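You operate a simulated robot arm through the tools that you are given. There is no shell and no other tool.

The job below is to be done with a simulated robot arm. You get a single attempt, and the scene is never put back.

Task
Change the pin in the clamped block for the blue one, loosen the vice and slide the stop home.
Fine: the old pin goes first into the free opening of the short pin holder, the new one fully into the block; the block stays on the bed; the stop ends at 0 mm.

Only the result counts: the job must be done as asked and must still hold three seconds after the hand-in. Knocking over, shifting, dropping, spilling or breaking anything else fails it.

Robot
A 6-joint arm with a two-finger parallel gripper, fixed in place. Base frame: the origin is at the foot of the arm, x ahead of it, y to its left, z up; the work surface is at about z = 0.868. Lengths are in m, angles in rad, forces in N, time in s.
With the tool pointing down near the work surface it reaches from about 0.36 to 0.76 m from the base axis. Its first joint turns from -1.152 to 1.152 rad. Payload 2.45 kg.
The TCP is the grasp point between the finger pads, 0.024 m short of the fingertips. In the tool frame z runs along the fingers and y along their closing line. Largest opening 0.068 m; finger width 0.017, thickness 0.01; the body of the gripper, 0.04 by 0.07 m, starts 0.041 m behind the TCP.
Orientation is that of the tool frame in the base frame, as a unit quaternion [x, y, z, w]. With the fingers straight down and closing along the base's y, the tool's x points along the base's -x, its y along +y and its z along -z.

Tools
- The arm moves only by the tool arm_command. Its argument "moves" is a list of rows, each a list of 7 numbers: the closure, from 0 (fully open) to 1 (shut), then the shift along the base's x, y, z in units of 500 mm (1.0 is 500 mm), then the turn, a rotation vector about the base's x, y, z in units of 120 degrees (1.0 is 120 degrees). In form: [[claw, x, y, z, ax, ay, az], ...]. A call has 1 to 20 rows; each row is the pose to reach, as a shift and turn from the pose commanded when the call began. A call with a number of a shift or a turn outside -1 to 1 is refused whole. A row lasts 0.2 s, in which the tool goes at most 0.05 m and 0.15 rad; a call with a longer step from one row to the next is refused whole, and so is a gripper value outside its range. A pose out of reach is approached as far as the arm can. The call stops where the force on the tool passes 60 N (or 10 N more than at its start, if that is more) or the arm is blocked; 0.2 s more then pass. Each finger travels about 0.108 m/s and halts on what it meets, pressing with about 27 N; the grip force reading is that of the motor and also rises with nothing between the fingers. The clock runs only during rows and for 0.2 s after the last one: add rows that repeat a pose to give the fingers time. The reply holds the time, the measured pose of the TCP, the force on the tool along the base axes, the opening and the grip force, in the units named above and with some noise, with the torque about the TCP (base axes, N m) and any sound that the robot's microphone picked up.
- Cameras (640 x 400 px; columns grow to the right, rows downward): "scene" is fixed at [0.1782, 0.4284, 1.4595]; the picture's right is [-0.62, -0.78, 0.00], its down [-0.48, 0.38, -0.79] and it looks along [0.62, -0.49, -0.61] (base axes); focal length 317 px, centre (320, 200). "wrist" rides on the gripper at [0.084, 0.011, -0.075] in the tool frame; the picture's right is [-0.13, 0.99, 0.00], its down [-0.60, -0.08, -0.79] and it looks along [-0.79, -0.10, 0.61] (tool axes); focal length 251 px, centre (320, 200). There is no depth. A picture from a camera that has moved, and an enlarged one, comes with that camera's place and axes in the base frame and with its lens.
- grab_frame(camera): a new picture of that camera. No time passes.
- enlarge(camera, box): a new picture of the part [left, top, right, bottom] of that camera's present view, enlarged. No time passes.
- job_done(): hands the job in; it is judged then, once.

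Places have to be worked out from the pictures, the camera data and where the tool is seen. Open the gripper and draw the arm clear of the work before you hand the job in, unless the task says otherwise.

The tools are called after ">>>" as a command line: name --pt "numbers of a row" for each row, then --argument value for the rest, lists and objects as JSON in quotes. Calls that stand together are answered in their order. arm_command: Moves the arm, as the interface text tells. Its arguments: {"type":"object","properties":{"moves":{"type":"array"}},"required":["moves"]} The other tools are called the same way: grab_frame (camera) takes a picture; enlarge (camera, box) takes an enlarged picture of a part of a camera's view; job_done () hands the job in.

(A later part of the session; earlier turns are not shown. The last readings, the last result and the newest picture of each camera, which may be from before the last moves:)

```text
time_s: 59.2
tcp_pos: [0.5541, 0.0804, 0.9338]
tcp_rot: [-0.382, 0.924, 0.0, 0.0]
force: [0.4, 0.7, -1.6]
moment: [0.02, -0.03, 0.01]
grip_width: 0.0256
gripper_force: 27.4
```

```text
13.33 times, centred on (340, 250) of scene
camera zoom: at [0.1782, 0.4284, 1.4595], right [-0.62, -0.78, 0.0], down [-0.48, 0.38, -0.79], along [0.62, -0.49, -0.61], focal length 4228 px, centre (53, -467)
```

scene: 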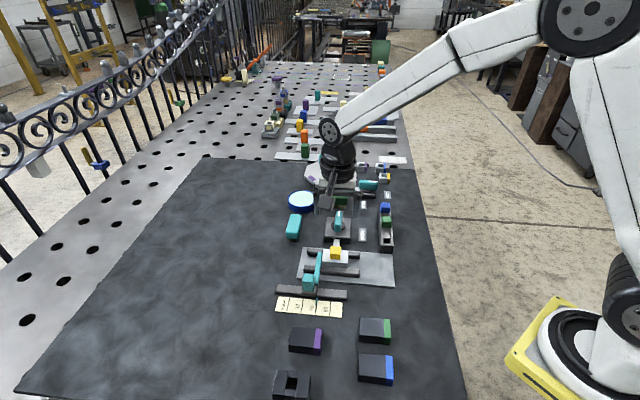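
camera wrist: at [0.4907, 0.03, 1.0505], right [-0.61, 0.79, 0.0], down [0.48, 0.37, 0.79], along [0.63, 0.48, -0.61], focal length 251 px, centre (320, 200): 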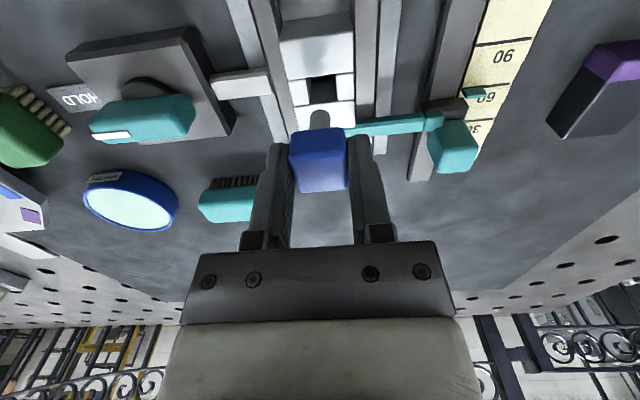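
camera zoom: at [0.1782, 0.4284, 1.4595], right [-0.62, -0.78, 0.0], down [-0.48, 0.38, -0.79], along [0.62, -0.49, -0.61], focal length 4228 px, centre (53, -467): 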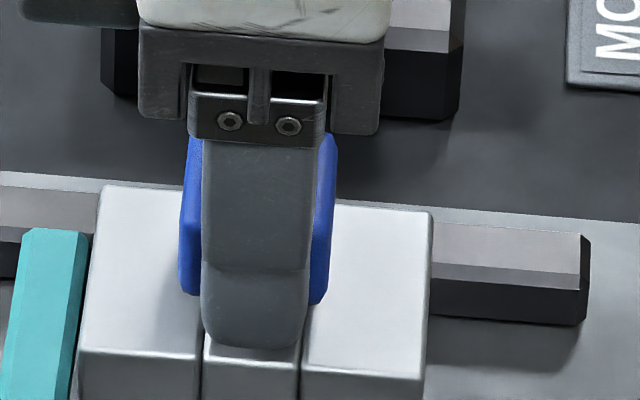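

Going in smoothly. I'll take 1 mm steps to the seat.

>>> arm_command --pt "1 0 0 -0.002 0 0 0" --pt "1 0 0 -0.004 0 0 0" --pt "1 0 0 -0.006 0 0 0" --pt "1 0 0 -0.008 0 0 0"

```text
time_s: 60.2
tcp_pos: [0.5538, 0.08, 0.9302]
tcp_rot: [-0.382, 0.924, 0.0, 0.0]
force: [0.1, 0.3, -1.9]
moment: [0.03, 0.01, -0.01]
grip_width: 0.0257
gripper_force: 26.8
```

Still free, so I'll continue 0.5 mm at a time.

>>> arm_command --pt "1 0 0 -0.001 0 0 0" --pt "1 0 0 -0.002 0 0 0" --pt "1 0 0 -0.003 0 0 0" --pt "1 0 0 -0.004 0 0 0"

```text
time_s: 61.2
tcp_pos: [0.5544, 0.081, 0.9271]
tcp_rot: [-0.383, 0.924, 0.001, 0.001]
force: [-2.1, 1.3, 8.3]
moment: [0.0, 0.12, -0.04]
grip_width: 0.0258
gripper_force: 27.0
```

Contact has started at about 10 N. I'll press a hair more, then release and back straight up to inspect.

>>> arm_command --pt "1 0 0 -0.001 0 0 0" --pt "1 0 0 -0.001 0 0 0" --pt "1 0 0 0.001 0 0 0" --pt "0.7 0 0 0.002 0 0 0" --pt "0.45 0 0 0.002 0 0 0" --pt "0.45 0 0 0.002 0 0 0" --pt "0.45 0 0 0.03 0 0 0" --pt "0.45 0 0 0.07 0 0 0" --pt "0.45 0 0 0.1 0 0 0" --pt "0.45 0 0 0.1 0 0 0"

>>> enlarge --camera "wrist" --box '[240, 40, 400, 160]'

>>> enlarge --camera "scene" --box '[315, 225, 365, 275]'

```text
time_s: 63.4
tcp_pos: [0.5552, 0.0798, 0.9782]
tcp_rot: [-0.383, 0.924, 0.0, -0.001]
force: [0.1, 0.4, -1.0]
moment: [0.02, 0.01, 0.0]
grip_width: 0.0376
gripper_force: 0.1
```

```text
3.33 times, centred on (320, 100) of wrist
camera zoom: at [0.4873, 0.0279, 1.0541], right [-0.61, 0.79, 0.0], down [0.48, 0.37, 0.79], along [0.63, 0.48, -0.61], focal length 838 px, centre (320, 533)
```

zoom: 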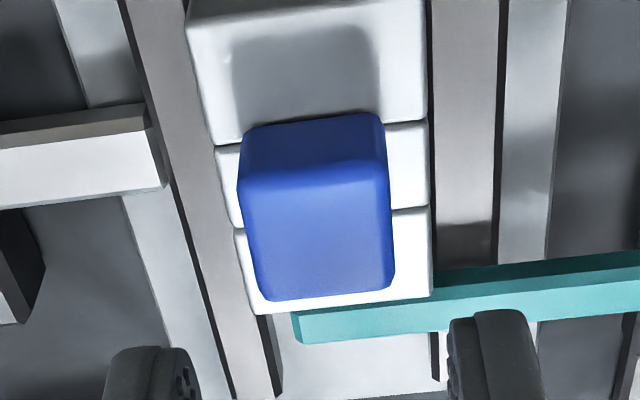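

```text
8.00 times, centred on (340, 250) of scene
camera zoom: at [0.1782, 0.4284, 1.4595], right [-0.62, -0.78, 0.0], down [-0.48, 0.38, -0.79], along [0.62, -0.49, -0.61], focal length 2537 px, centre (160, -200)
```

zoom: 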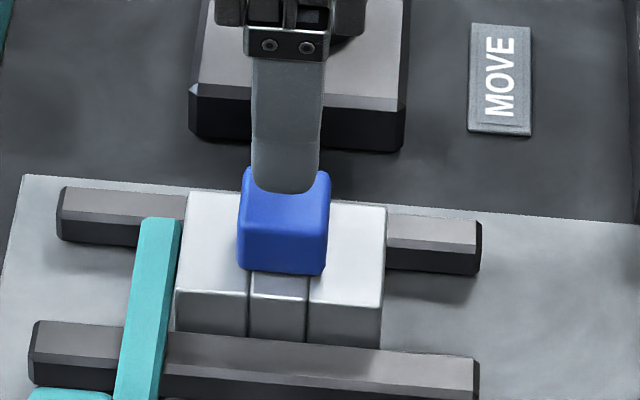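

The blue pin is in the block. I'll press its head lightly with closed fingers to make sure it's fully seated.

>>> arm_command --pt "0.8 0 0 0 0 0 0" --pt "1 0 0 -0.01 0 0 0" --pt "1 0 0 -0.03 0 0 0" --pt "1 0 0 -0.05 0 0 0" --pt "1 0 0 -0.06 0 0 0" --pt "1 0 0 -0.064 0 0 0" --pt "1 0 0 -0.067 0 0 0"

```text
time_s: 65.0
tcp_pos: [0.5539, 0.0802, 0.9468]
tcp_rot: [-0.382, 0.924, 0.0, 0.003]
force: [-19.6, -1.6, 54.8]
moment: [-0.15, 0.58, -0.03]
grip_width: 0.0
gripper_force: 23.7
```

The blue head holds against 55 N with its top at about 0.923, so it's fully seated. Next I'll rise, turn the tool back to yaw −45° and hover over the vice lever.

>>> arm_command --pt "1 0 0 0.03 0 0 0" --pt "1 0 0 0.08 0 0 0" --pt "1 0 0 0.13 0 0 -0.05" --pt "0.8 0.01 -0.01 0.151 0 0 -0.12" --pt "0.6 0.03 -0.027 0.151 0 0 -0.19" --pt "0.5 0.05 -0.045 0.151 0 0 -0.26" --pt "0.4 0.07 -0.063 0.151 0 0 -0.33" --pt "0.3 0.09 -0.081 0.151 0 0 -0.4" --pt "0.3 0.11 -0.099 0.151 0 0 -0.47" --pt "0.3 0.13 -0.117 0.151 0 0 -0.54" --pt "0.3 0.15 -0.135 0.151 0 0 -0.61" --pt "0.3 0.1635 -0.1486 0.151 0 0 -0.68" --pt "0.3 0.1635 -0.1486 0.151 0 0 -0.75" --pt "0.3 0.1635 -0.1486 0.151 0 0 -0.75"

>>> grab_frame --camera "wrist"

>>> enlarge --camera "wrist" --box '[230, 20, 410, 140]'

>>> enlarge --camera "scene" --box '[300, 190, 400, 275]'

```text
time_s: 68.0
tcp_pos: [0.6367, 0.0046, 1.0204]
tcp_rot: [0.384, 0.923, 0.0, 0.0]
force: [0.2, 0.2, 0.1]
moment: [0.0, -0.04, -0.02]
grip_width: 0.0474
gripper_force: 0.0
```

```text
taken
camera wrist: at [0.5852, 0.0725, 1.095], right [0.79, 0.61, 0.0], down [0.37, -0.48, 0.79], along [0.48, -0.63, -0.61], focal length 251 px, centre (320, 200)
```

wrist: 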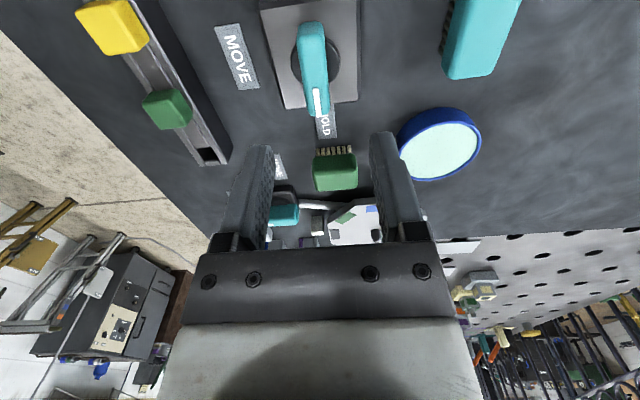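

```text
3.33 times, centred on (320, 80) of wrist
camera zoom: at [0.5852, 0.0725, 1.095], right [0.79, 0.61, 0.0], down [0.37, -0.48, 0.79], along [0.48, -0.63, -0.61], focal length 838 px, centre (320, 600)
```

zoom: 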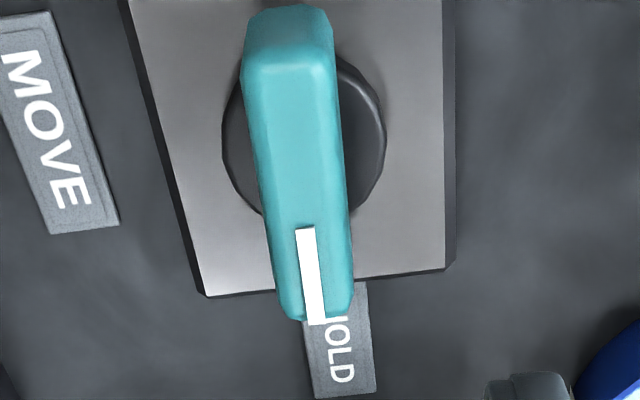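

```text
4.71 times, centred on (350, 232) of scene
camera zoom: at [0.1782, 0.4284, 1.4595], right [-0.62, -0.78, 0.0], down [-0.48, 0.38, -0.79], along [0.62, -0.49, -0.61], focal length 1492 px, centre (179, 47)
```

zoom: 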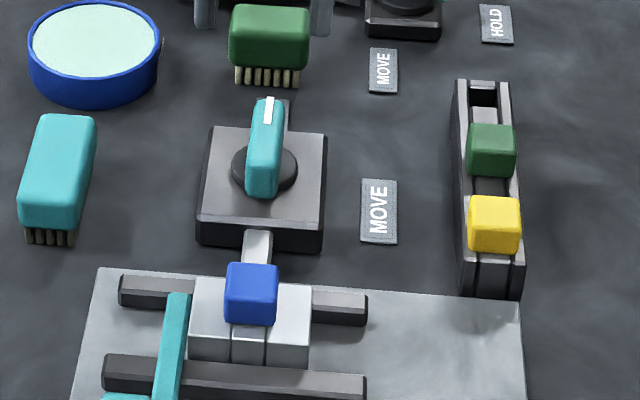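

The lever bar is about 50×17×25 mm, centred on its pivot at about (0.635,0.001), and points to HOLD. I'll straddle it, with the fingers closing across the bar.

>>> arm_command --pt "0.3 -0.002 -0.008 -0.05 0 0 0" --pt "0.3 -0.002 -0.008 -0.1 0 0 0" --pt "0.3 -0.002 -0.008 -0.15 0 0 0" --pt "0.3 -0.002 -0.008 -0.18 0 0 0" --pt "0.3 -0.002 -0.008 -0.19 0 0 0" --pt "0.3 -0.002 -0.008 -0.19 0 0 0"

>>> enlarge --camera "wrist" --box '[220, 60, 420, 260]'

>>> enlarge --camera "scene" --box '[300, 180, 380, 260]'

```text
time_s: 69.4
tcp_pos: [0.6359, 0.0011, 0.9239]
tcp_rot: [0.383, 0.924, -0.001, 0.0]
force: [0.2, 0.3, 0.3]
moment: [0.03, -0.04, 0.02]
grip_width: 0.0476
gripper_force: 0.0
```

```text
2.00 times, centred on (320, 160) of wrist
camera zoom: at [0.5842, 0.0686, 0.9992], right [0.79, 0.61, 0.0], down [0.37, -0.48, 0.79], along [0.48, -0.63, -0.61], focal length 503 px, centre (320, 280)
```

zoom: 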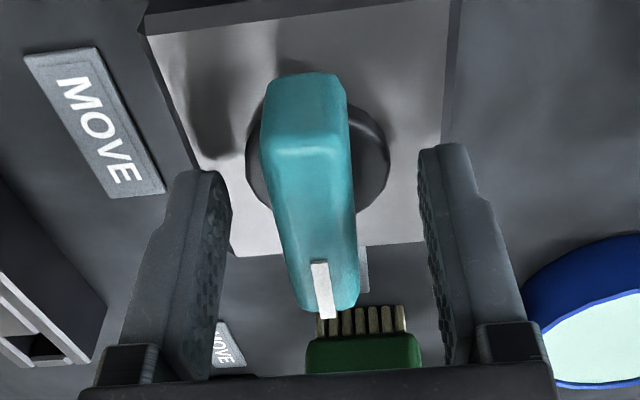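

```text
5.00 times, centred on (340, 220) of scene
camera zoom: at [0.1782, 0.4284, 1.4595], right [-0.62, -0.78, 0.0], down [-0.48, 0.38, -0.79], along [0.62, -0.49, -0.61], focal length 1586 px, centre (220, 100)
```

zoom: 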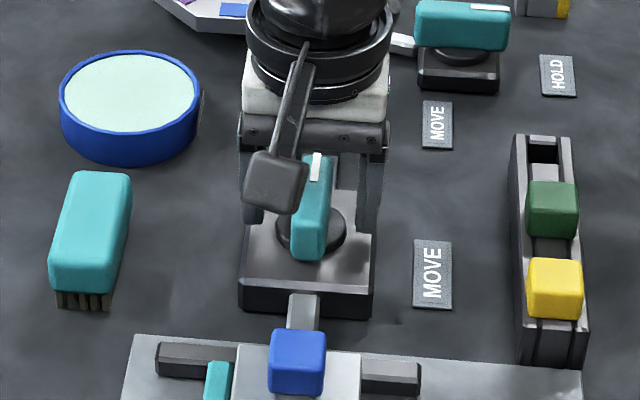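

The bar sits about 1 mm to one side of centre. I'll shift slightly and close on it.

>>> arm_command --pt "0.3 -0.0014 -0.0014 0 0 0 0" --pt "0.5 -0.0014 -0.0014 0 0 0 0" --pt "0.7 -0.0014 -0.0014 0 0 0 0" --pt "0.9 -0.0014 -0.0014 0 0 0 0" --pt "0.9 -0.0014 -0.0014 0 0 0 0"

>>> enlarge --camera "wrist" --box '[220, 60, 420, 260]'

```text
time_s: 70.6
tcp_pos: [0.6347, 0.0009, 0.9239]
tcp_rot: [0.382, 0.924, 0.0, 0.0]
force: [0.1, 2.7, -1.7]
moment: [-0.04, -0.23, -0.15]
grip_width: 0.0179
gripper_force: 36.3
```

```text
2.00 times, centred on (320, 160) of wrist
camera zoom: at [0.5832, 0.0682, 0.9993], right [0.79, 0.61, 0.0], down [0.37, -0.48, 0.79], along [0.48, -0.63, -0.61], focal length 503 px, centre (320, 280)
```

zoom: 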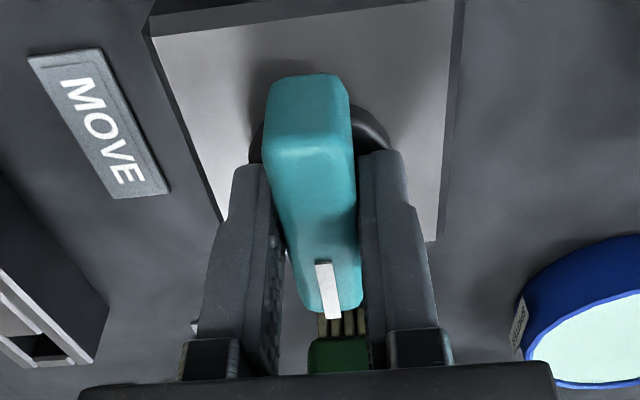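

The bar is gripped at 17.9 mm. I'll start turning clockwise (seen from above) toward MOVE, first about 20°.

>>> arm_command --pt "1 0 0 0 0 0 -0.04" --pt "1 0 0 0 0 0 -0.08" --pt "1 0 0 0 0 0 -0.12" --pt "1 0 0 0 0 0 -0.17"

>>> enlarge --camera "scene" --box '[300, 180, 380, 260]'

```text
time_s: 71.6
tcp_pos: [0.6354, 0.0017, 0.9235]
tcp_rot: [0.541, 0.841, 0.001, 0.001]
force: [11.1, 9.9, -12.7]
moment: [-0.3, -0.26, 0.05]
grip_width: 0.018
gripper_force: 36.4
```

```text
5.00 times, centred on (340, 220) of scene
camera zoom: at [0.1787, 0.4287, 1.4594], right [-0.62, -0.78, 0.0], down [-0.48, 0.38, -0.79], along [0.62, -0.49, -0.61], focal length 1586 px, centre (220, 100)
```

zoom: 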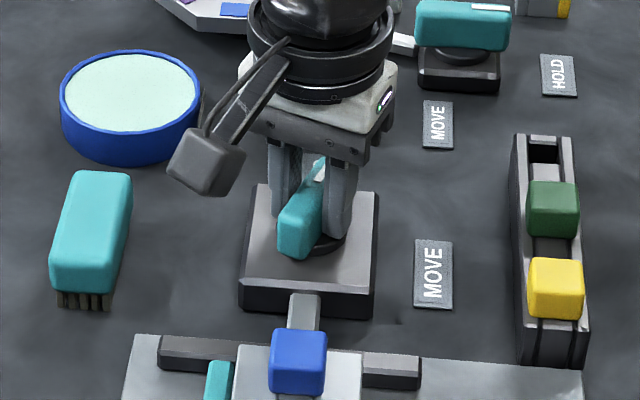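

The lever turns with the tool. I'll add a small shift to relieve the 15 N side load and keep turning.

>>> arm_command --pt "1 0.0008 0.0008 -0.0008 0 0 -0.05" --pt "1 0.0014 0.0014 -0.001 0 0 -0.1" --pt "1 0.0014 0.0014 -0.001 0 0 -0.15" --pt "1 0.0014 0.0014 -0.001 0 0 -0.2" --pt "1 0.0014 0.0014 -0.001 0 0 -0.25"

>>> enlarge --camera "scene" --box '[300, 180, 380, 260]'

```text
time_s: 72.8
tcp_pos: [0.6366, 0.0023, 0.9244]
tcp_rot: [0.74, 0.673, 0.0, 0.001]
force: [19.4, 1.7, -14.8]
moment: [0.29, 0.12, 0.03]
grip_width: 0.0181
gripper_force: 36.2
```

```text
5.00 times, centred on (340, 220) of scene
camera zoom: at [0.1791, 0.4284, 1.4594], right [-0.62, -0.78, 0.0], down [-0.48, 0.38, -0.79], along [0.62, -0.49, -0.61], focal length 1586 px, centre (220, 100)
```

zoom: 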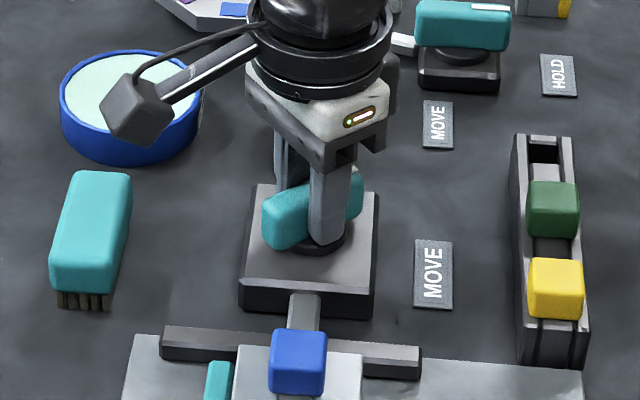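

The lever is now about halfway, at yaw −95°. I'll continue to the MOVE position and ease the side load.

>>> arm_command --pt "1 0.002 0 -0.001 0 0 -0.05" --pt "1 0.003 0 -0.001 0 0 -0.1" --pt "1 0.003 0 -0.001 0 0 -0.15" --pt "1 0.003 0 -0.001 0 0 -0.2" --pt "1 0.003 0 -0.001 0 0 -0.25" --pt "1 0.003 0 -0.001 0 0 -0.3"

>>> enlarge --camera "scene" --box '[300, 180, 380, 260]'

>>> grab_frame --camera "wrist"

```text
time_s: 74.2
tcp_pos: [0.6377, 0.0011, 0.9231]
tcp_rot: [0.911, 0.411, 0.001, 0.001]
force: [12.9, 1.9, -0.5]
moment: [-0.63, 0.77, -0.07]
grip_width: 0.0178
gripper_force: 35.8
```

```text
5.00 times, centred on (340, 220) of scene
camera zoom: at [0.1786, 0.4285, 1.4595], right [-0.62, -0.78, 0.0], down [-0.48, 0.38, -0.79], along [0.62, -0.49, -0.61], focal length 1586 px, centre (220, 100)
```

zoom: 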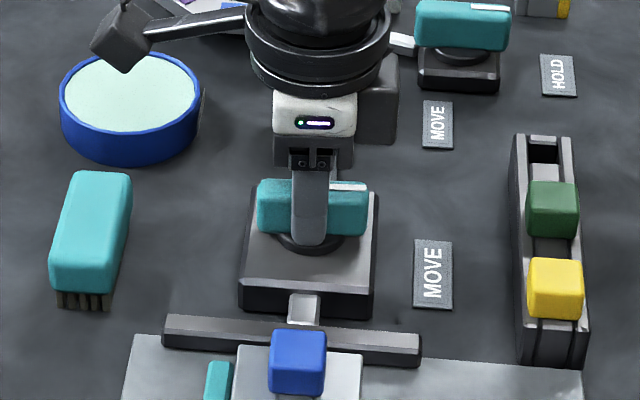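

```text
taken
camera wrist: at [0.7012, 0.0568, 0.9994], right [0.66, -0.75, 0.0], down [-0.46, -0.4, 0.79], along [-0.6, -0.52, -0.61], focal length 251 px, centre (320, 200)
```

wrist: 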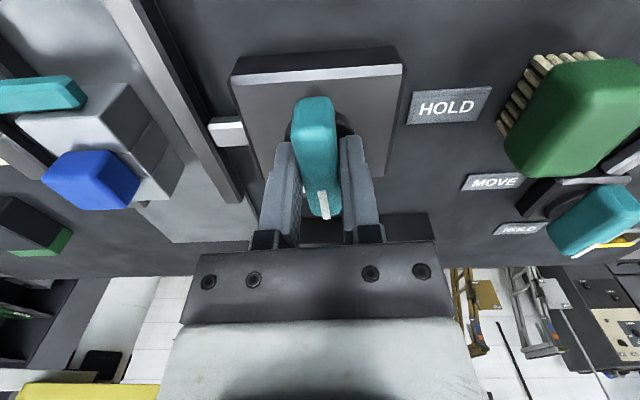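

The lever is at about −131° and the jaw has visibly backed off the block. I'll finish the last few degrees.

>>> arm_command --pt "1 0.001 0 0 0 0 -0.015" --pt "1 0.001 0 0 0 0 -0.03" --pt "1 0.001 0 0 0 0 -0.035" --pt "1 0.001 0 0 0 0 -0.035"

>>> enlarge --camera "scene" --box '[300, 180, 380, 260]'

```text
time_s: 75.2
tcp_pos: [0.6381, 0.0019, 0.9239]
tcp_rot: [0.926, 0.378, -0.001, 0.0]
force: [3.2, -4.7, 1.2]
moment: [0.42, -0.39, 0.58]
grip_width: 0.0177
gripper_force: 36.7
```

```text
5.00 times, centred on (340, 220) of scene
camera zoom: at [0.1782, 0.4283, 1.4596], right [-0.62, -0.78, 0.0], down [-0.48, 0.38, -0.79], along [0.62, -0.49, -0.61], focal length 1586 px, centre (220, 100)
```

zoom: 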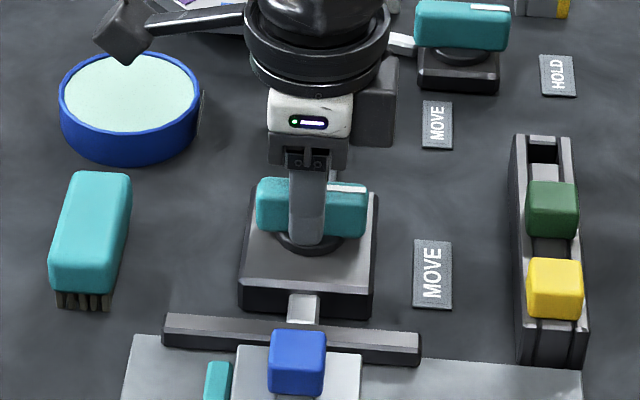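

A resisting torque of 0.58 N·m at 135° means the lever is at its MOVE end stop. I'll release it and rise.

>>> arm_command --pt "1 0.001 0 0 0 0 -0.002" --pt "0.7 0 0 0 0 0 0" --pt "0.5 0 0 0 0 0 0" --pt "0.4 0 0 0 0 0 0" --pt "0.4 0 0 0.03 0 0 0" --pt "0.4 0 0 0.08 0 0 0" --pt "0.4 0 0 0.14 0 0 0" --pt "0.4 0 0 0.2 0 0 0" --pt "0.4 0 0 0.2 0 0 0"

>>> enlarge --camera "scene" --box '[290, 200, 390, 300]'

>>> grab_frame --camera "wrist"

```text
time_s: 77.2
tcp_pos: [0.6359, 0.0016, 1.0219]
tcp_rot: [0.926, 0.378, -0.001, 0.0]
force: [0.6, -0.6, -0.1]
moment: [-0.02, -0.01, 0.0]
grip_width: 0.0408
gripper_force: 0.2
```

```text
4.00 times, centred on (340, 250) of scene
camera zoom: at [0.1782, 0.4284, 1.4595], right [-0.62, -0.78, 0.0], down [-0.48, 0.38, -0.79], along [0.62, -0.49, -0.61], focal length 1268 px, centre (240, 0)
```

zoom: 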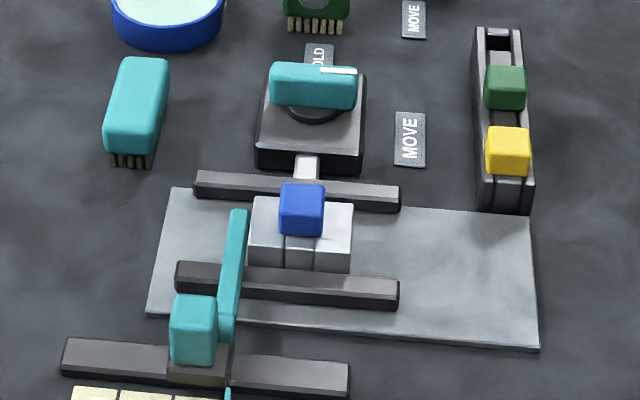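

```text
taken
camera wrist: at [0.7034, 0.0525, 1.0977], right [0.6, -0.8, 0.0], down [-0.49, -0.37, 0.79], along [-0.63, -0.48, -0.61], focal length 251 px, centre (320, 200)
```

wrist: 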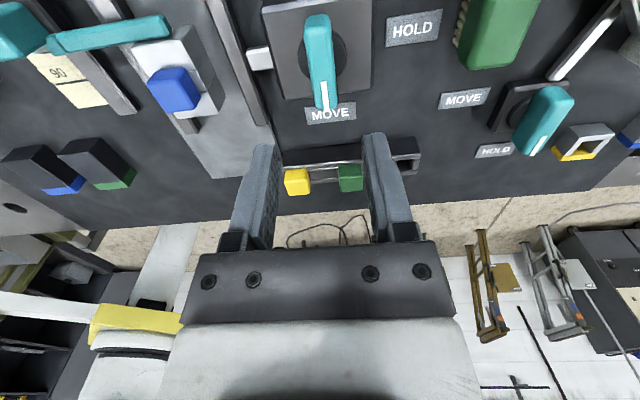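

The lever points to MOVE and stays there, and the jaw is clear of the block. Now I'll go over the stop's knob at about (0.52,0.185), closing along the arm direction.

>>> arm_command --pt "0.3 -0.039 0.0613 0 0 0 0.005" --pt "0.2 -0.078 0.1227 0 0 0 0.005" --pt "0.1 -0.117 0.184 0 0 0 0.005" --pt "0.1 -0.156 0.2453 0 0 0 0.005" --pt "0.1 -0.195 0.3067 0 0 0 0.005" --pt "0.1 -0.234 0.368 -0.008 0 0 0.005" --pt "0.1 -0.234 0.368 -0.008 0 0 0.005"

>>> grab_frame --camera "wrist"

>>> enlarge --camera "wrist" --box '[220, 0, 420, 150]'

>>> enlarge --camera "scene" --box '[265, 235, 365, 325]'

```text
time_s: 78.8
tcp_pos: [0.5192, 0.1869, 1.0203]
tcp_rot: [0.924, 0.383, 0.0, -0.001]
force: [0.1, 0.0, -0.1]
moment: [0.02, 0.02, -0.03]
grip_width: 0.0612
gripper_force: 0.0
```

```text
taken
camera wrist: at [0.5864, 0.2376, 1.0959], right [0.61, -0.79, 0.0], down [-0.48, -0.37, 0.79], along [-0.63, -0.48, -0.61], focal length 251 px, centre (320, 200)
```

wrist: 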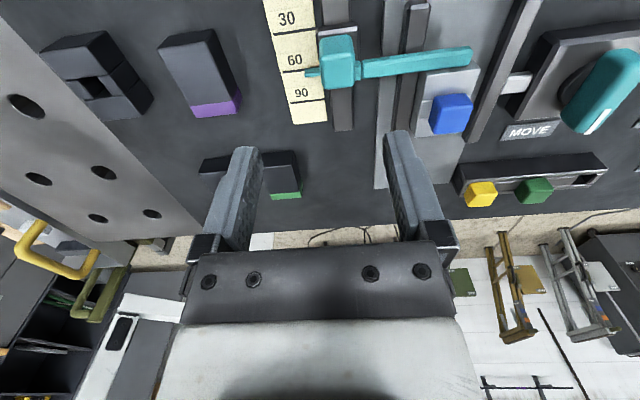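

```text
2.67 times, centred on (320, 75) of wrist
camera zoom: at [0.5864, 0.2376, 1.0959], right [0.61, -0.79, 0.0], down [-0.48, -0.37, 0.79], along [-0.63, -0.48, -0.61], focal length 670 px, centre (320, 533)
```

zoom: 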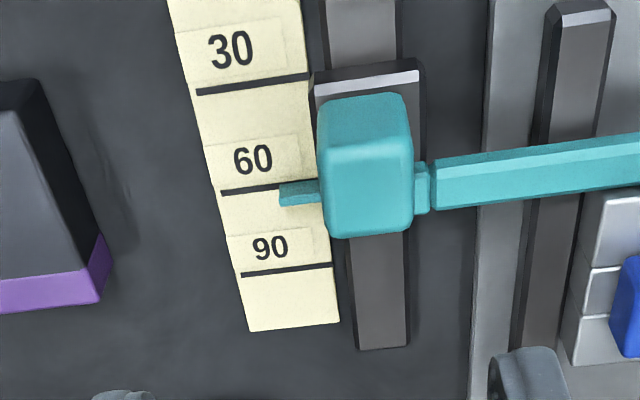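

```text
4.44 times, centred on (315, 280) of scene
camera zoom: at [0.1782, 0.4284, 1.4595], right [-0.62, -0.78, 0.0], down [-0.48, 0.38, -0.79], along [0.62, -0.49, -0.61], focal length 1409 px, centre (342, -156)
```

zoom: 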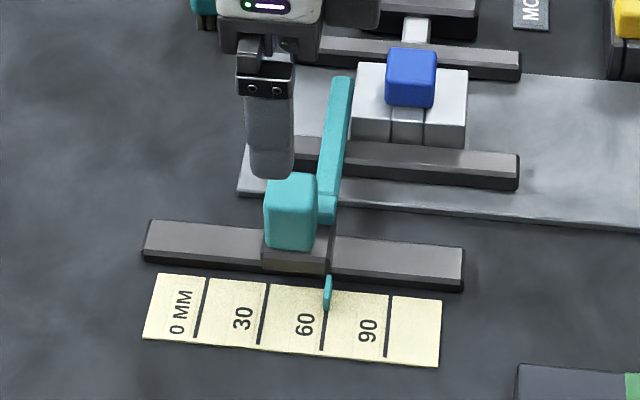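

The ruler's labels sit on the 0 side of their lines, so the pointer is at 60 now. The stop arm hugs the knob on its −v side. I'll turn to yaw −45° so the fingers can straddle knob and arm along the slide direction.

>>> arm_command --pt "0.05 0 0 0 0 0 0.07" --pt "0 0 0 0 0 0 0.14" --pt "0 0 0 0 0 0 0.21" --pt "0 0 0 0 0 0 0.28" --pt "0 0 0 0 0 0 0.35" --pt "0 0 0 0 0 0 0.42" --pt "0 0 0 0 0 0 0.49" --pt "0 0.005 -0.012 0 0 0 0.56" --pt "0 0.01 -0.024 0 0 0 0.63" --pt "0 0.01 -0.024 -0.02 0 0 0.7" --pt "0 0.01 -0.024 -0.04 0 0 0.75" --pt "0 0.01 -0.024 -0.06 0 0 0.75" --pt "0 0.01 -0.024 -0.06 0 0 0.75"

>>> grab_frame --camera "wrist"

>>> enlarge --camera "wrist" --box '[240, 0, 440, 150]'

>>> enlarge --camera "scene" --box '[265, 235, 365, 325]'

```text
time_s: 81.6
tcp_pos: [0.5238, 0.1732, 0.9897]
tcp_rot: [0.381, 0.924, 0.0, 0.0]
force: [-0.5, 0.2, 0.6]
moment: [-0.01, -0.01, 0.0]
grip_width: 0.0679
gripper_force: 0.0
```

```text
taken
camera wrist: at [0.472, 0.2403, 1.0642], right [0.79, 0.61, 0.0], down [0.37, -0.48, 0.79], along [0.48, -0.63, -0.61], focal length 251 px, centre (320, 200)
```

wrist: 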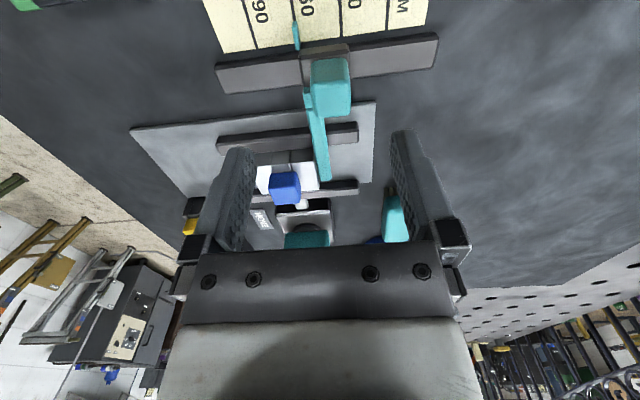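

```text
2.67 times, centred on (340, 75) of wrist
camera zoom: at [0.472, 0.2403, 1.0642], right [0.79, 0.61, 0.0], down [0.37, -0.48, 0.79], along [0.48, -0.63, -0.61], focal length 670 px, centre (267, 533)
```

zoom: 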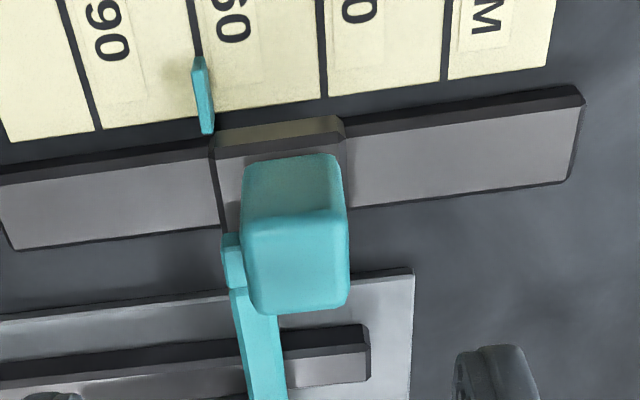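

```text
4.44 times, centred on (315, 280) of scene
camera zoom: at [0.1782, 0.4284, 1.4595], right [-0.62, -0.78, 0.0], down [-0.48, 0.38, -0.79], along [0.62, -0.49, -0.61], focal length 1409 px, centre (342, -156)
```

zoom: 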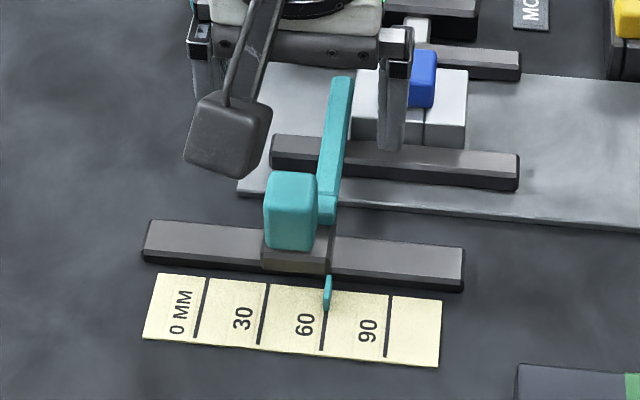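

The knob's top is at (0.5285,0.178,0.9225), with the arm base sticking out about 7 mm on its −v side. I'll lower the open fingers to straddle both.

>>> arm_command --pt "0 0.0034 0.0034 -0.05 0 0 0" --pt "0 0.0034 0.0034 -0.1 0 0 0" --pt "0 0.0034 0.0034 -0.12 0 0 0" --pt "0 0.0034 0.0034 -0.128 0 0 0" --pt "0 0.0034 0.0034 -0.128 0 0 0"

>>> enlarge --camera "wrist" --box '[220, 40, 420, 240]'

>>> enlarge --camera "scene" --box '[265, 235, 365, 325]'

```text
time_s: 82.8
tcp_pos: [0.5262, 0.1759, 0.9263]
tcp_rot: [0.383, 0.924, 0.0, 0.0]
force: [0.0, 0.7, -0.2]
moment: [0.02, -0.02, -0.03]
grip_width: 0.0679
gripper_force: 0.1
```

```text
2.00 times, centred on (320, 140) of wrist
camera zoom: at [0.4741, 0.2431, 1.0012], right [0.79, 0.61, 0.0], down [0.37, -0.48, 0.79], along [0.48, -0.63, -0.61], focal length 503 px, centre (320, 320)
```

zoom: 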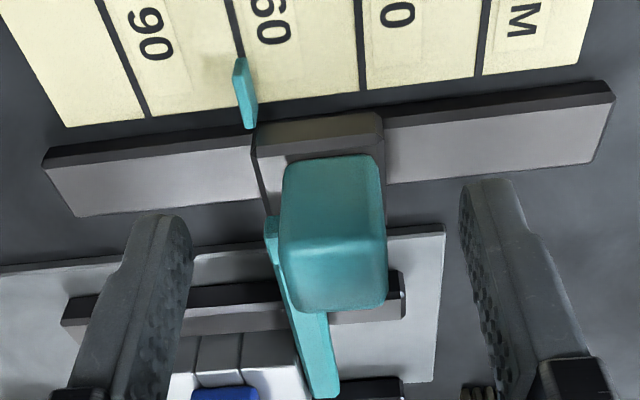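

```text
4.44 times, centred on (315, 280) of scene
camera zoom: at [0.1782, 0.4284, 1.4595], right [-0.62, -0.78, 0.0], down [-0.48, 0.38, -0.79], along [0.62, -0.49, -0.61], focal length 1409 px, centre (342, -156)
```

zoom: 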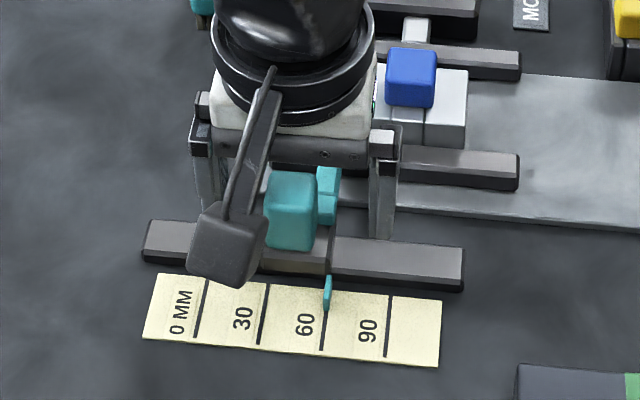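

The fingers straddle the stop with no contact. I'll close them gently.

>>> arm_command --pt "0.15 0 0 0 0 0 0" --pt "0.3 0 0 0 0 0 0" --pt "0.4 0 0 0 0 0 0" --pt "0.5 0 0 0 0 0 0" --pt "0.6 0 0 0 0 0 0" --pt "0.7 0 0 0 0 0 0" --pt "0.7 0 0 0 0 0 0"

>>> enlarge --camera "wrist" --box '[220, 40, 420, 240]'

>>> enlarge --camera "scene" --box '[265, 235, 365, 325]'

```text
time_s: 84.4
tcp_pos: [0.5269, 0.1772, 0.9267]
tcp_rot: [0.383, 0.924, 0.001, 0.0]
force: [5.6, 7.2, -0.5]
moment: [-0.06, -0.1, 0.04]
grip_width: 0.0274
gripper_force: 4.3
```

```text
2.00 times, centred on (320, 140) of wrist
camera zoom: at [0.4746, 0.2436, 1.0017], right [0.79, 0.61, 0.0], down [0.37, -0.48, 0.79], along [0.48, -0.63, -0.61], focal length 503 px, centre (320, 320)
```

zoom: 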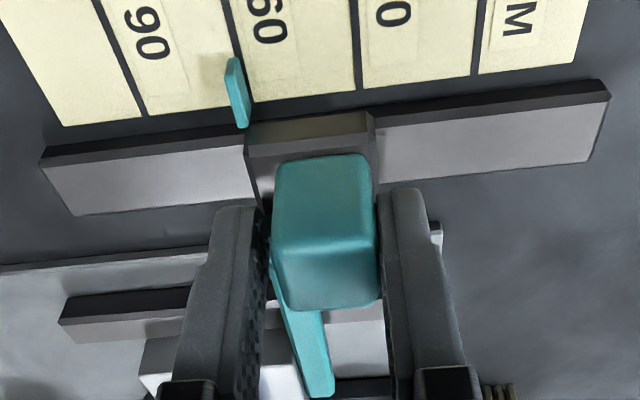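

```text
4.44 times, centred on (315, 280) of scene
camera zoom: at [0.1784, 0.4286, 1.4595], right [-0.62, -0.78, 0.0], down [-0.48, 0.38, -0.79], along [0.62, -0.49, -0.61], focal length 1409 px, centre (342, -156)
```

zoom: 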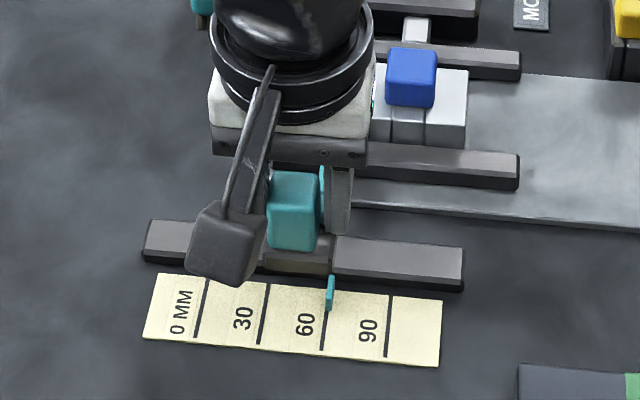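

The stop is held at 27 mm. I'll slide it toward 0 (+x+y), first about 15 mm.

>>> arm_command --pt "0.75 0.004 0.004 0 0 0 0" --pt "0.75 0.009 0.009 0 0 0 0" --pt "0.75 0.015 0.015 0 0 0 0" --pt "0.75 0.021 0.021 0 0 0 0"

>>> enlarge --camera "wrist" --box '[220, 40, 420, 240]'

>>> enlarge --camera "scene" --box '[265, 235, 365, 325]'

```text
time_s: 85.4
tcp_pos: [0.5352, 0.186, 0.9266]
tcp_rot: [0.383, 0.924, 0.0, 0.0]
force: [-6.2, 3.7, 12.9]
moment: [0.54, 0.75, 0.07]
grip_width: 0.024
gripper_force: 40.2
```

```text
2.00 times, centred on (320, 140) of wrist
camera zoom: at [0.4846, 0.2532, 1.0015], right [0.79, 0.61, 0.0], down [0.37, -0.48, 0.79], along [0.48, -0.63, -0.61], focal length 503 px, centre (320, 320)
```

zoom: 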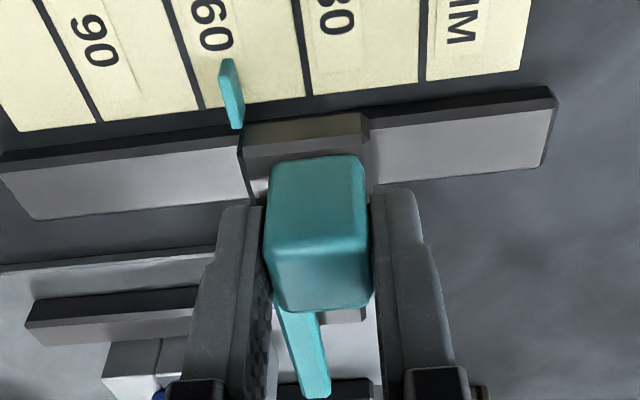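

```text
4.44 times, centred on (315, 280) of scene
camera zoom: at [0.1778, 0.4284, 1.4596], right [-0.62, -0.78, 0.0], down [-0.48, 0.38, -0.79], along [0.62, -0.49, -0.61], focal length 1409 px, centre (342, -156)
```

zoom: 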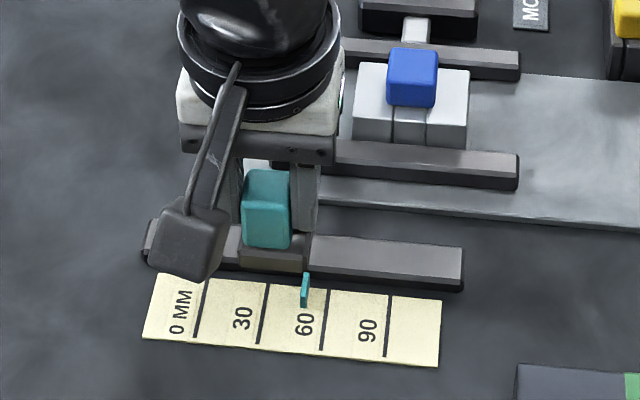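

The stop slides well, with the pointer near 50, and the block hasn't moved. I'll continue about 35 mm more.

>>> arm_command --pt "0.75 0.007 0.007 0.0005 0 0 0" --pt "0.75 0.014 0.014 0.001 0 0 0" --pt "0.75 0.021 0.021 0.001 0 0 0" --pt "0.75 0.028 0.028 0.001 0 0 0" --pt "0.75 0.035 0.035 0.001 0 0 0" --pt "0.75 0.042 0.042 0.001 0 0 0" --pt "0.75 0.049 0.049 0.001 0 0 0"

>>> enlarge --camera "wrist" --box '[220, 20, 420, 220]'

>>> enlarge --camera "scene" --box '[255, 235, 355, 325]'

```text
time_s: 87.0
tcp_pos: [0.5615, 0.2103, 0.9268]
tcp_rot: [0.382, 0.924, 0.0, 0.0]
force: [-10.5, 7.8, 6.9]
moment: [0.78, 0.75, 0.11]
grip_width: 0.0238
gripper_force: 39.9
```

```text
2.00 times, centred on (320, 120) of wrist
camera zoom: at [0.509, 0.2776, 1.0013], right [0.79, 0.61, 0.0], down [0.37, -0.48, 0.79], along [0.48, -0.63, -0.61], focal length 503 px, centre (320, 360)
```

zoom: 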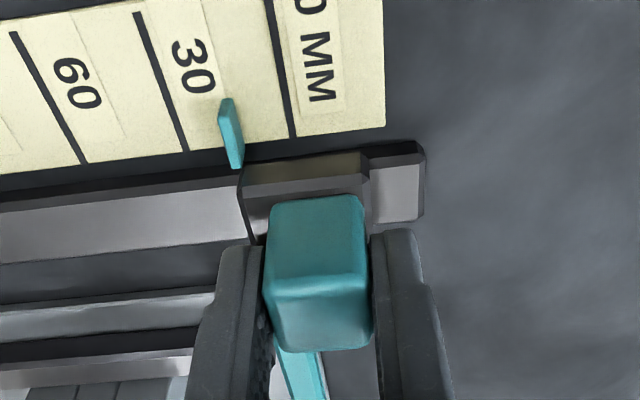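

```text
4.44 times, centred on (305, 280) of scene
camera zoom: at [0.1778, 0.4285, 1.4595], right [-0.62, -0.78, 0.0], down [-0.48, 0.38, -0.79], along [0.62, -0.49, -0.61], focal length 1409 px, centre (387, -156)
```

zoom: 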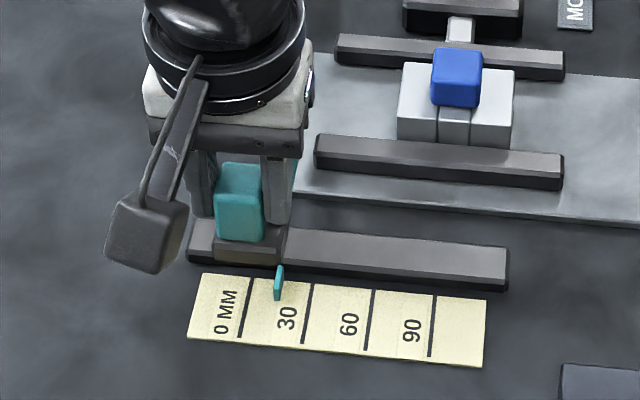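

The pointer is near 14. I'll move 10 mm more, then fine-tune.

>>> arm_command --pt "0.75 0.005 0.005 0 0 0 0" --pt "0.75 0.01 0.01 0 0 0 0" --pt "0.75 0.0141 0.0141 0 0 0 0"

>>> enlarge --camera "wrist" --box '[270, 50, 350, 130]'

>>> enlarge --camera "scene" --box '[280, 270, 320, 310]'

```text
time_s: 87.8
tcp_pos: [0.5689, 0.2165, 0.926]
tcp_rot: [0.383, 0.924, 0.0, 0.0]
force: [-6.3, 8.0, -3.7]
moment: [-0.03, 0.18, -0.13]
grip_width: 0.0239
gripper_force: 40.1
```

```text
5.00 times, centred on (310, 90) of wrist
camera zoom: at [0.516, 0.2845, 1.0013], right [0.79, 0.61, 0.0], down [0.37, -0.48, 0.79], along [0.48, -0.63, -0.61], focal length 1257 px, centre (370, 750)
```

zoom: 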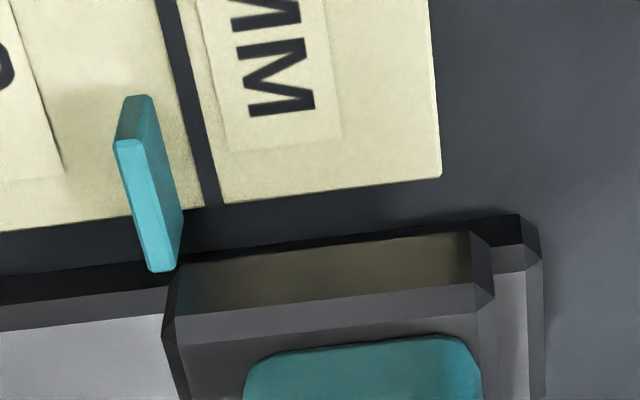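

```text
10.00 times, centred on (300, 290) of scene
camera zoom: at [0.1781, 0.4286, 1.4595], right [-0.62, -0.78, 0.0], down [-0.48, 0.38, -0.79], along [0.62, -0.49, -0.61], focal length 3171 px, centre (520, -700)
```

zoom: 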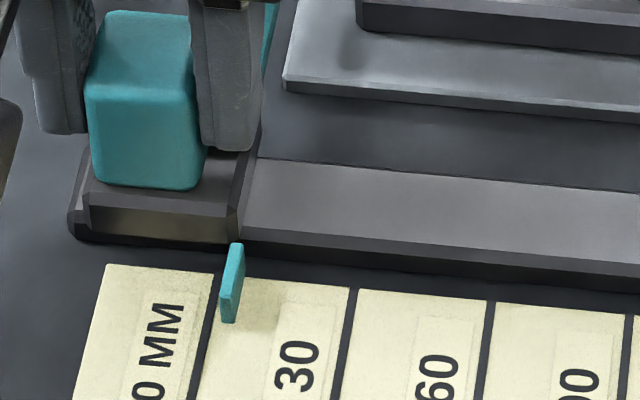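

About 5–6 mm remain, and the carriage should end flush with the rail end. I'll go 4 mm more.

>>> arm_command --pt "0.75 0.003 0.003 0 0 0 0" --pt "0.75 0.0057 0.0057 0 0 0 0" --pt "0.75 0.0057 0.0057 0 0 0 0"

>>> enlarge --camera "wrist" --box '[270, 50, 350, 130]'

>>> enlarge --camera "scene" --box '[280, 270, 320, 310]'

```text
time_s: 88.6
tcp_pos: [0.5716, 0.2208, 0.9264]
tcp_rot: [0.382, 0.924, 0.0, 0.0]
force: [-11.1, 10.8, -6.0]
moment: [-0.26, -0.4, -0.01]
grip_width: 0.0239
gripper_force: 40.0
```

```text
5.00 times, centred on (310, 90) of wrist
camera zoom: at [0.5193, 0.2877, 1.0014], right [0.79, 0.61, 0.0], down [0.37, -0.48, 0.79], along [0.48, -0.63, -0.61], focal length 1257 px, centre (370, 750)
```

zoom: 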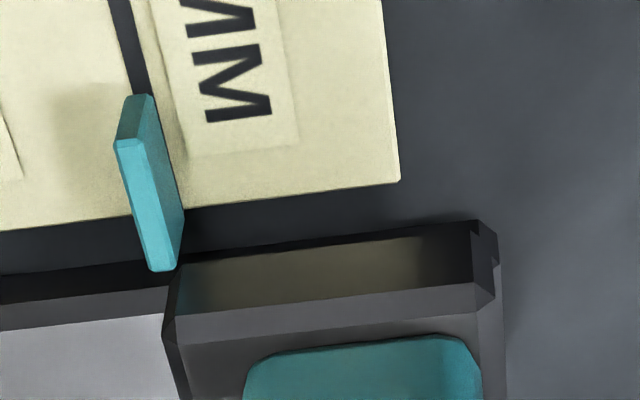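

```text
10.00 times, centred on (300, 290) of scene
camera zoom: at [0.178, 0.4288, 1.4595], right [-0.62, -0.78, 0.0], down [-0.48, 0.38, -0.79], along [0.62, -0.49, -0.61], focal length 3171 px, centre (520, -700)
```

zoom: 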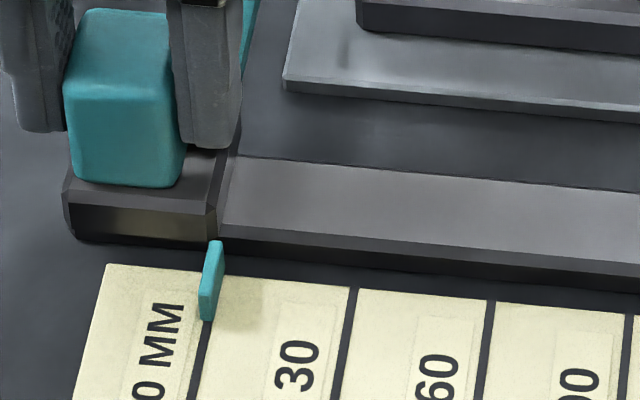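

About 1 mm remains. I'll push 1.5 mm more in small steps and watch for the end-stop force.

>>> arm_command --pt "0.75 0.0007 0.0007 0 0 0 0" --pt "0.75 0.0014 0.0014 0 0 0 0" --pt "0.75 0.0021 0.0021 0 0 0 0" --pt "0.75 0.0021 0.0021 0 0 0 0"

>>> enlarge --camera "wrist" --box '[270, 50, 350, 130]'

>>> enlarge --camera "scene" --box '[280, 270, 320, 310]'

```text
time_s: 89.6
tcp_pos: [0.5716, 0.221, 0.9254]
tcp_rot: [0.382, 0.924, -0.001, -0.001]
force: [-19.6, 1.7, -2.3]
moment: [0.08, -0.07, 0.0]
grip_width: 0.0238
gripper_force: 40.0
```

```text
5.00 times, centred on (310, 90) of wrist
camera zoom: at [0.5198, 0.2881, 1.0014], right [0.79, 0.61, 0.0], down [0.37, -0.48, 0.79], along [0.48, -0.63, -0.61], focal length 1257 px, centre (370, 750)
```

zoom: 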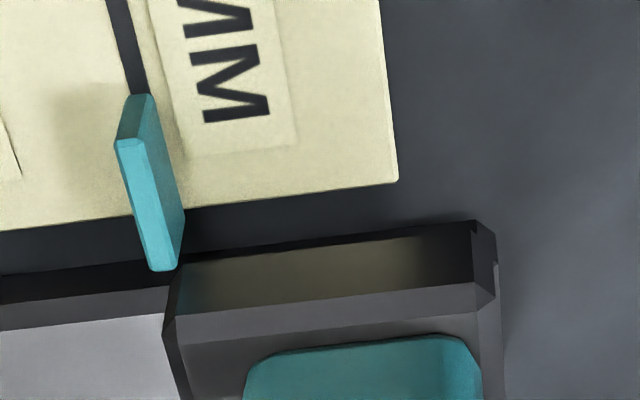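

```text
10.00 times, centred on (300, 290) of scene
camera zoom: at [0.1777, 0.4285, 1.4596], right [-0.62, -0.78, 0.0], down [-0.48, 0.38, -0.79], along [0.62, -0.49, -0.61], focal length 3171 px, centre (520, -700)
```

zoom: 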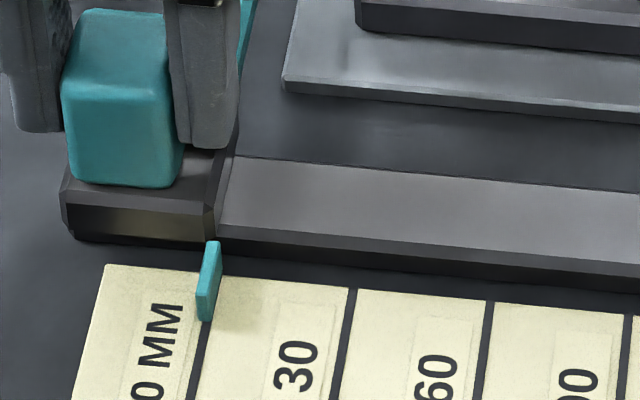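

A 13 N opposing force with almost no motion means the stop is at its end. I'll confirm with another 1 mm of command.

>>> arm_command --pt "0.75 0.0007 0.0007 0 0 0 0" --pt "0.75 0.0014 0.0014 0 0 0 0" --pt "0.75 0.0014 0.0014 0 0 0 0"

>>> enlarge --camera "scene" --box '[280, 270, 320, 310]'

```text
time_s: 90.4
tcp_pos: [0.5714, 0.2206, 0.9259]
tcp_rot: [0.383, 0.924, -0.003, -0.002]
force: [-25.9, -4.2, 4.9]
moment: [-0.16, -0.62, -0.11]
grip_width: 0.0238
gripper_force: 40.0
```

```text
10.00 times, centred on (300, 290) of scene
camera zoom: at [0.1774, 0.4282, 1.4597], right [-0.62, -0.78, 0.0], down [-0.48, 0.38, -0.79], along [0.62, -0.49, -0.61], focal length 3171 px, centre (520, -700)
```

zoom: 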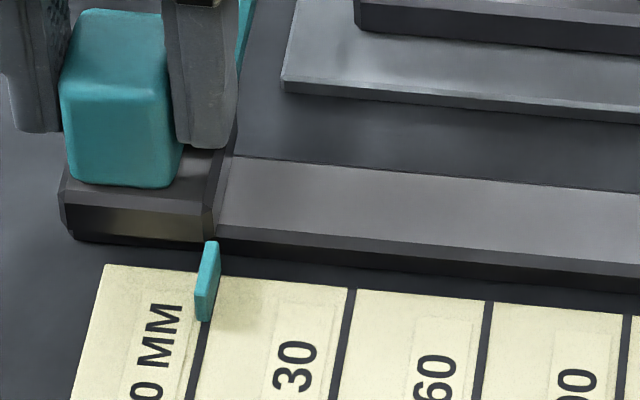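

The end stop at 0 is confirmed: force is rising with no motion. I'll open the fingers and lift straight up.

>>> arm_command --pt "0.5 0 0 0 0 0 0" --pt "0.3 0 0 0 0 0 0" --pt "0.2 0 0 0 0 0 0" --pt "0.2 0 0 0 0 0 0" --pt "0.2 0 0 0.03 0 0 0" --pt "0.2 0 0 0.08 0 0 0" --pt "0.2 0 0 0.15 0 0 0" --pt "0.2 0 0 0.2 0 0 0" --pt "0.2 0 0 0.2 0 0 0"

>>> enlarge --camera "scene" --box '[280, 270, 320, 310]'

>>> enlarge --camera "scene" --box '[270, 200, 400, 310]'

>>> grab_frame --camera "wrist"

```text
time_s: 92.4
tcp_pos: [0.5747, 0.2211, 1.0262]
tcp_rot: [0.382, 0.924, 0.0, 0.0]
force: [1.4, 0.1, -0.5]
moment: [-0.01, 0.03, -0.02]
grip_width: 0.0545
gripper_force: 0.0
```

```text
10.00 times, centred on (300, 290) of scene
camera zoom: at [0.1782, 0.4284, 1.4595], right [-0.62, -0.78, 0.0], down [-0.48, 0.38, -0.79], along [0.62, -0.49, -0.61], focal length 3171 px, centre (520, -700)
```

zoom: 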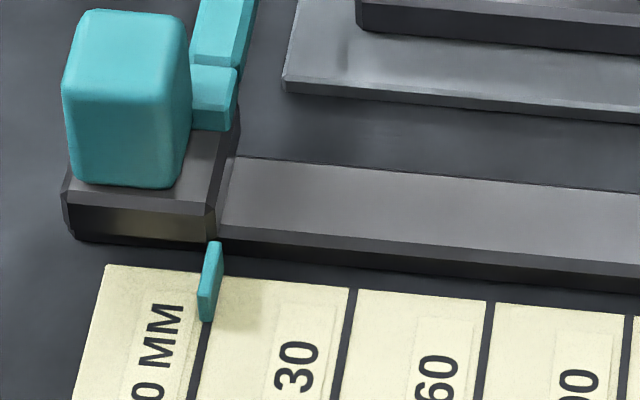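

```text
3.64 times, centred on (335, 255) of scene
camera zoom: at [0.1782, 0.4284, 1.4595], right [-0.62, -0.78, 0.0], down [-0.48, 0.38, -0.79], along [0.62, -0.49, -0.61], focal length 1153 px, centre (266, 0)
```

zoom: 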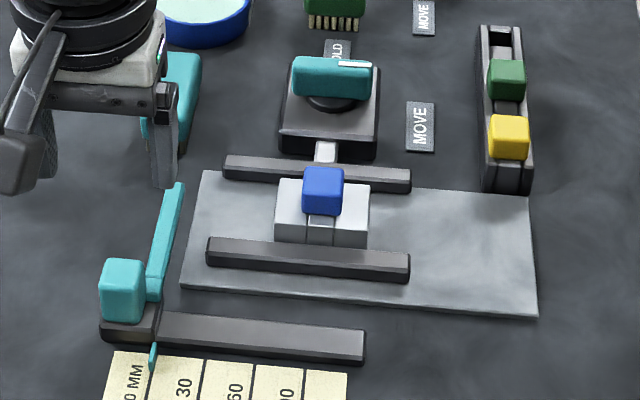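

```text
taken
camera wrist: at [0.5233, 0.2879, 1.101], right [0.79, 0.61, 0.0], down [0.37, -0.48, 0.79], along [0.48, -0.63, -0.61], focal length 251 px, centre (320, 200)
```

wrist: 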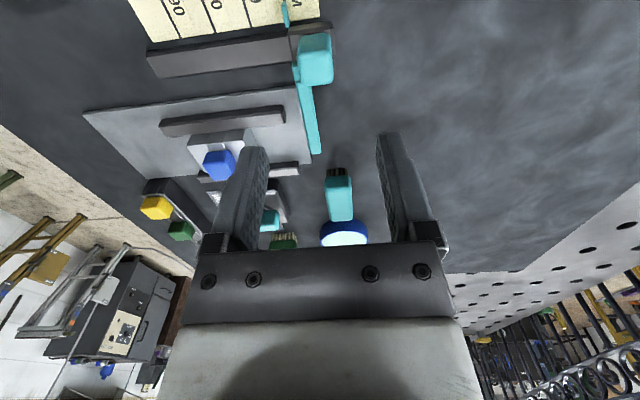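

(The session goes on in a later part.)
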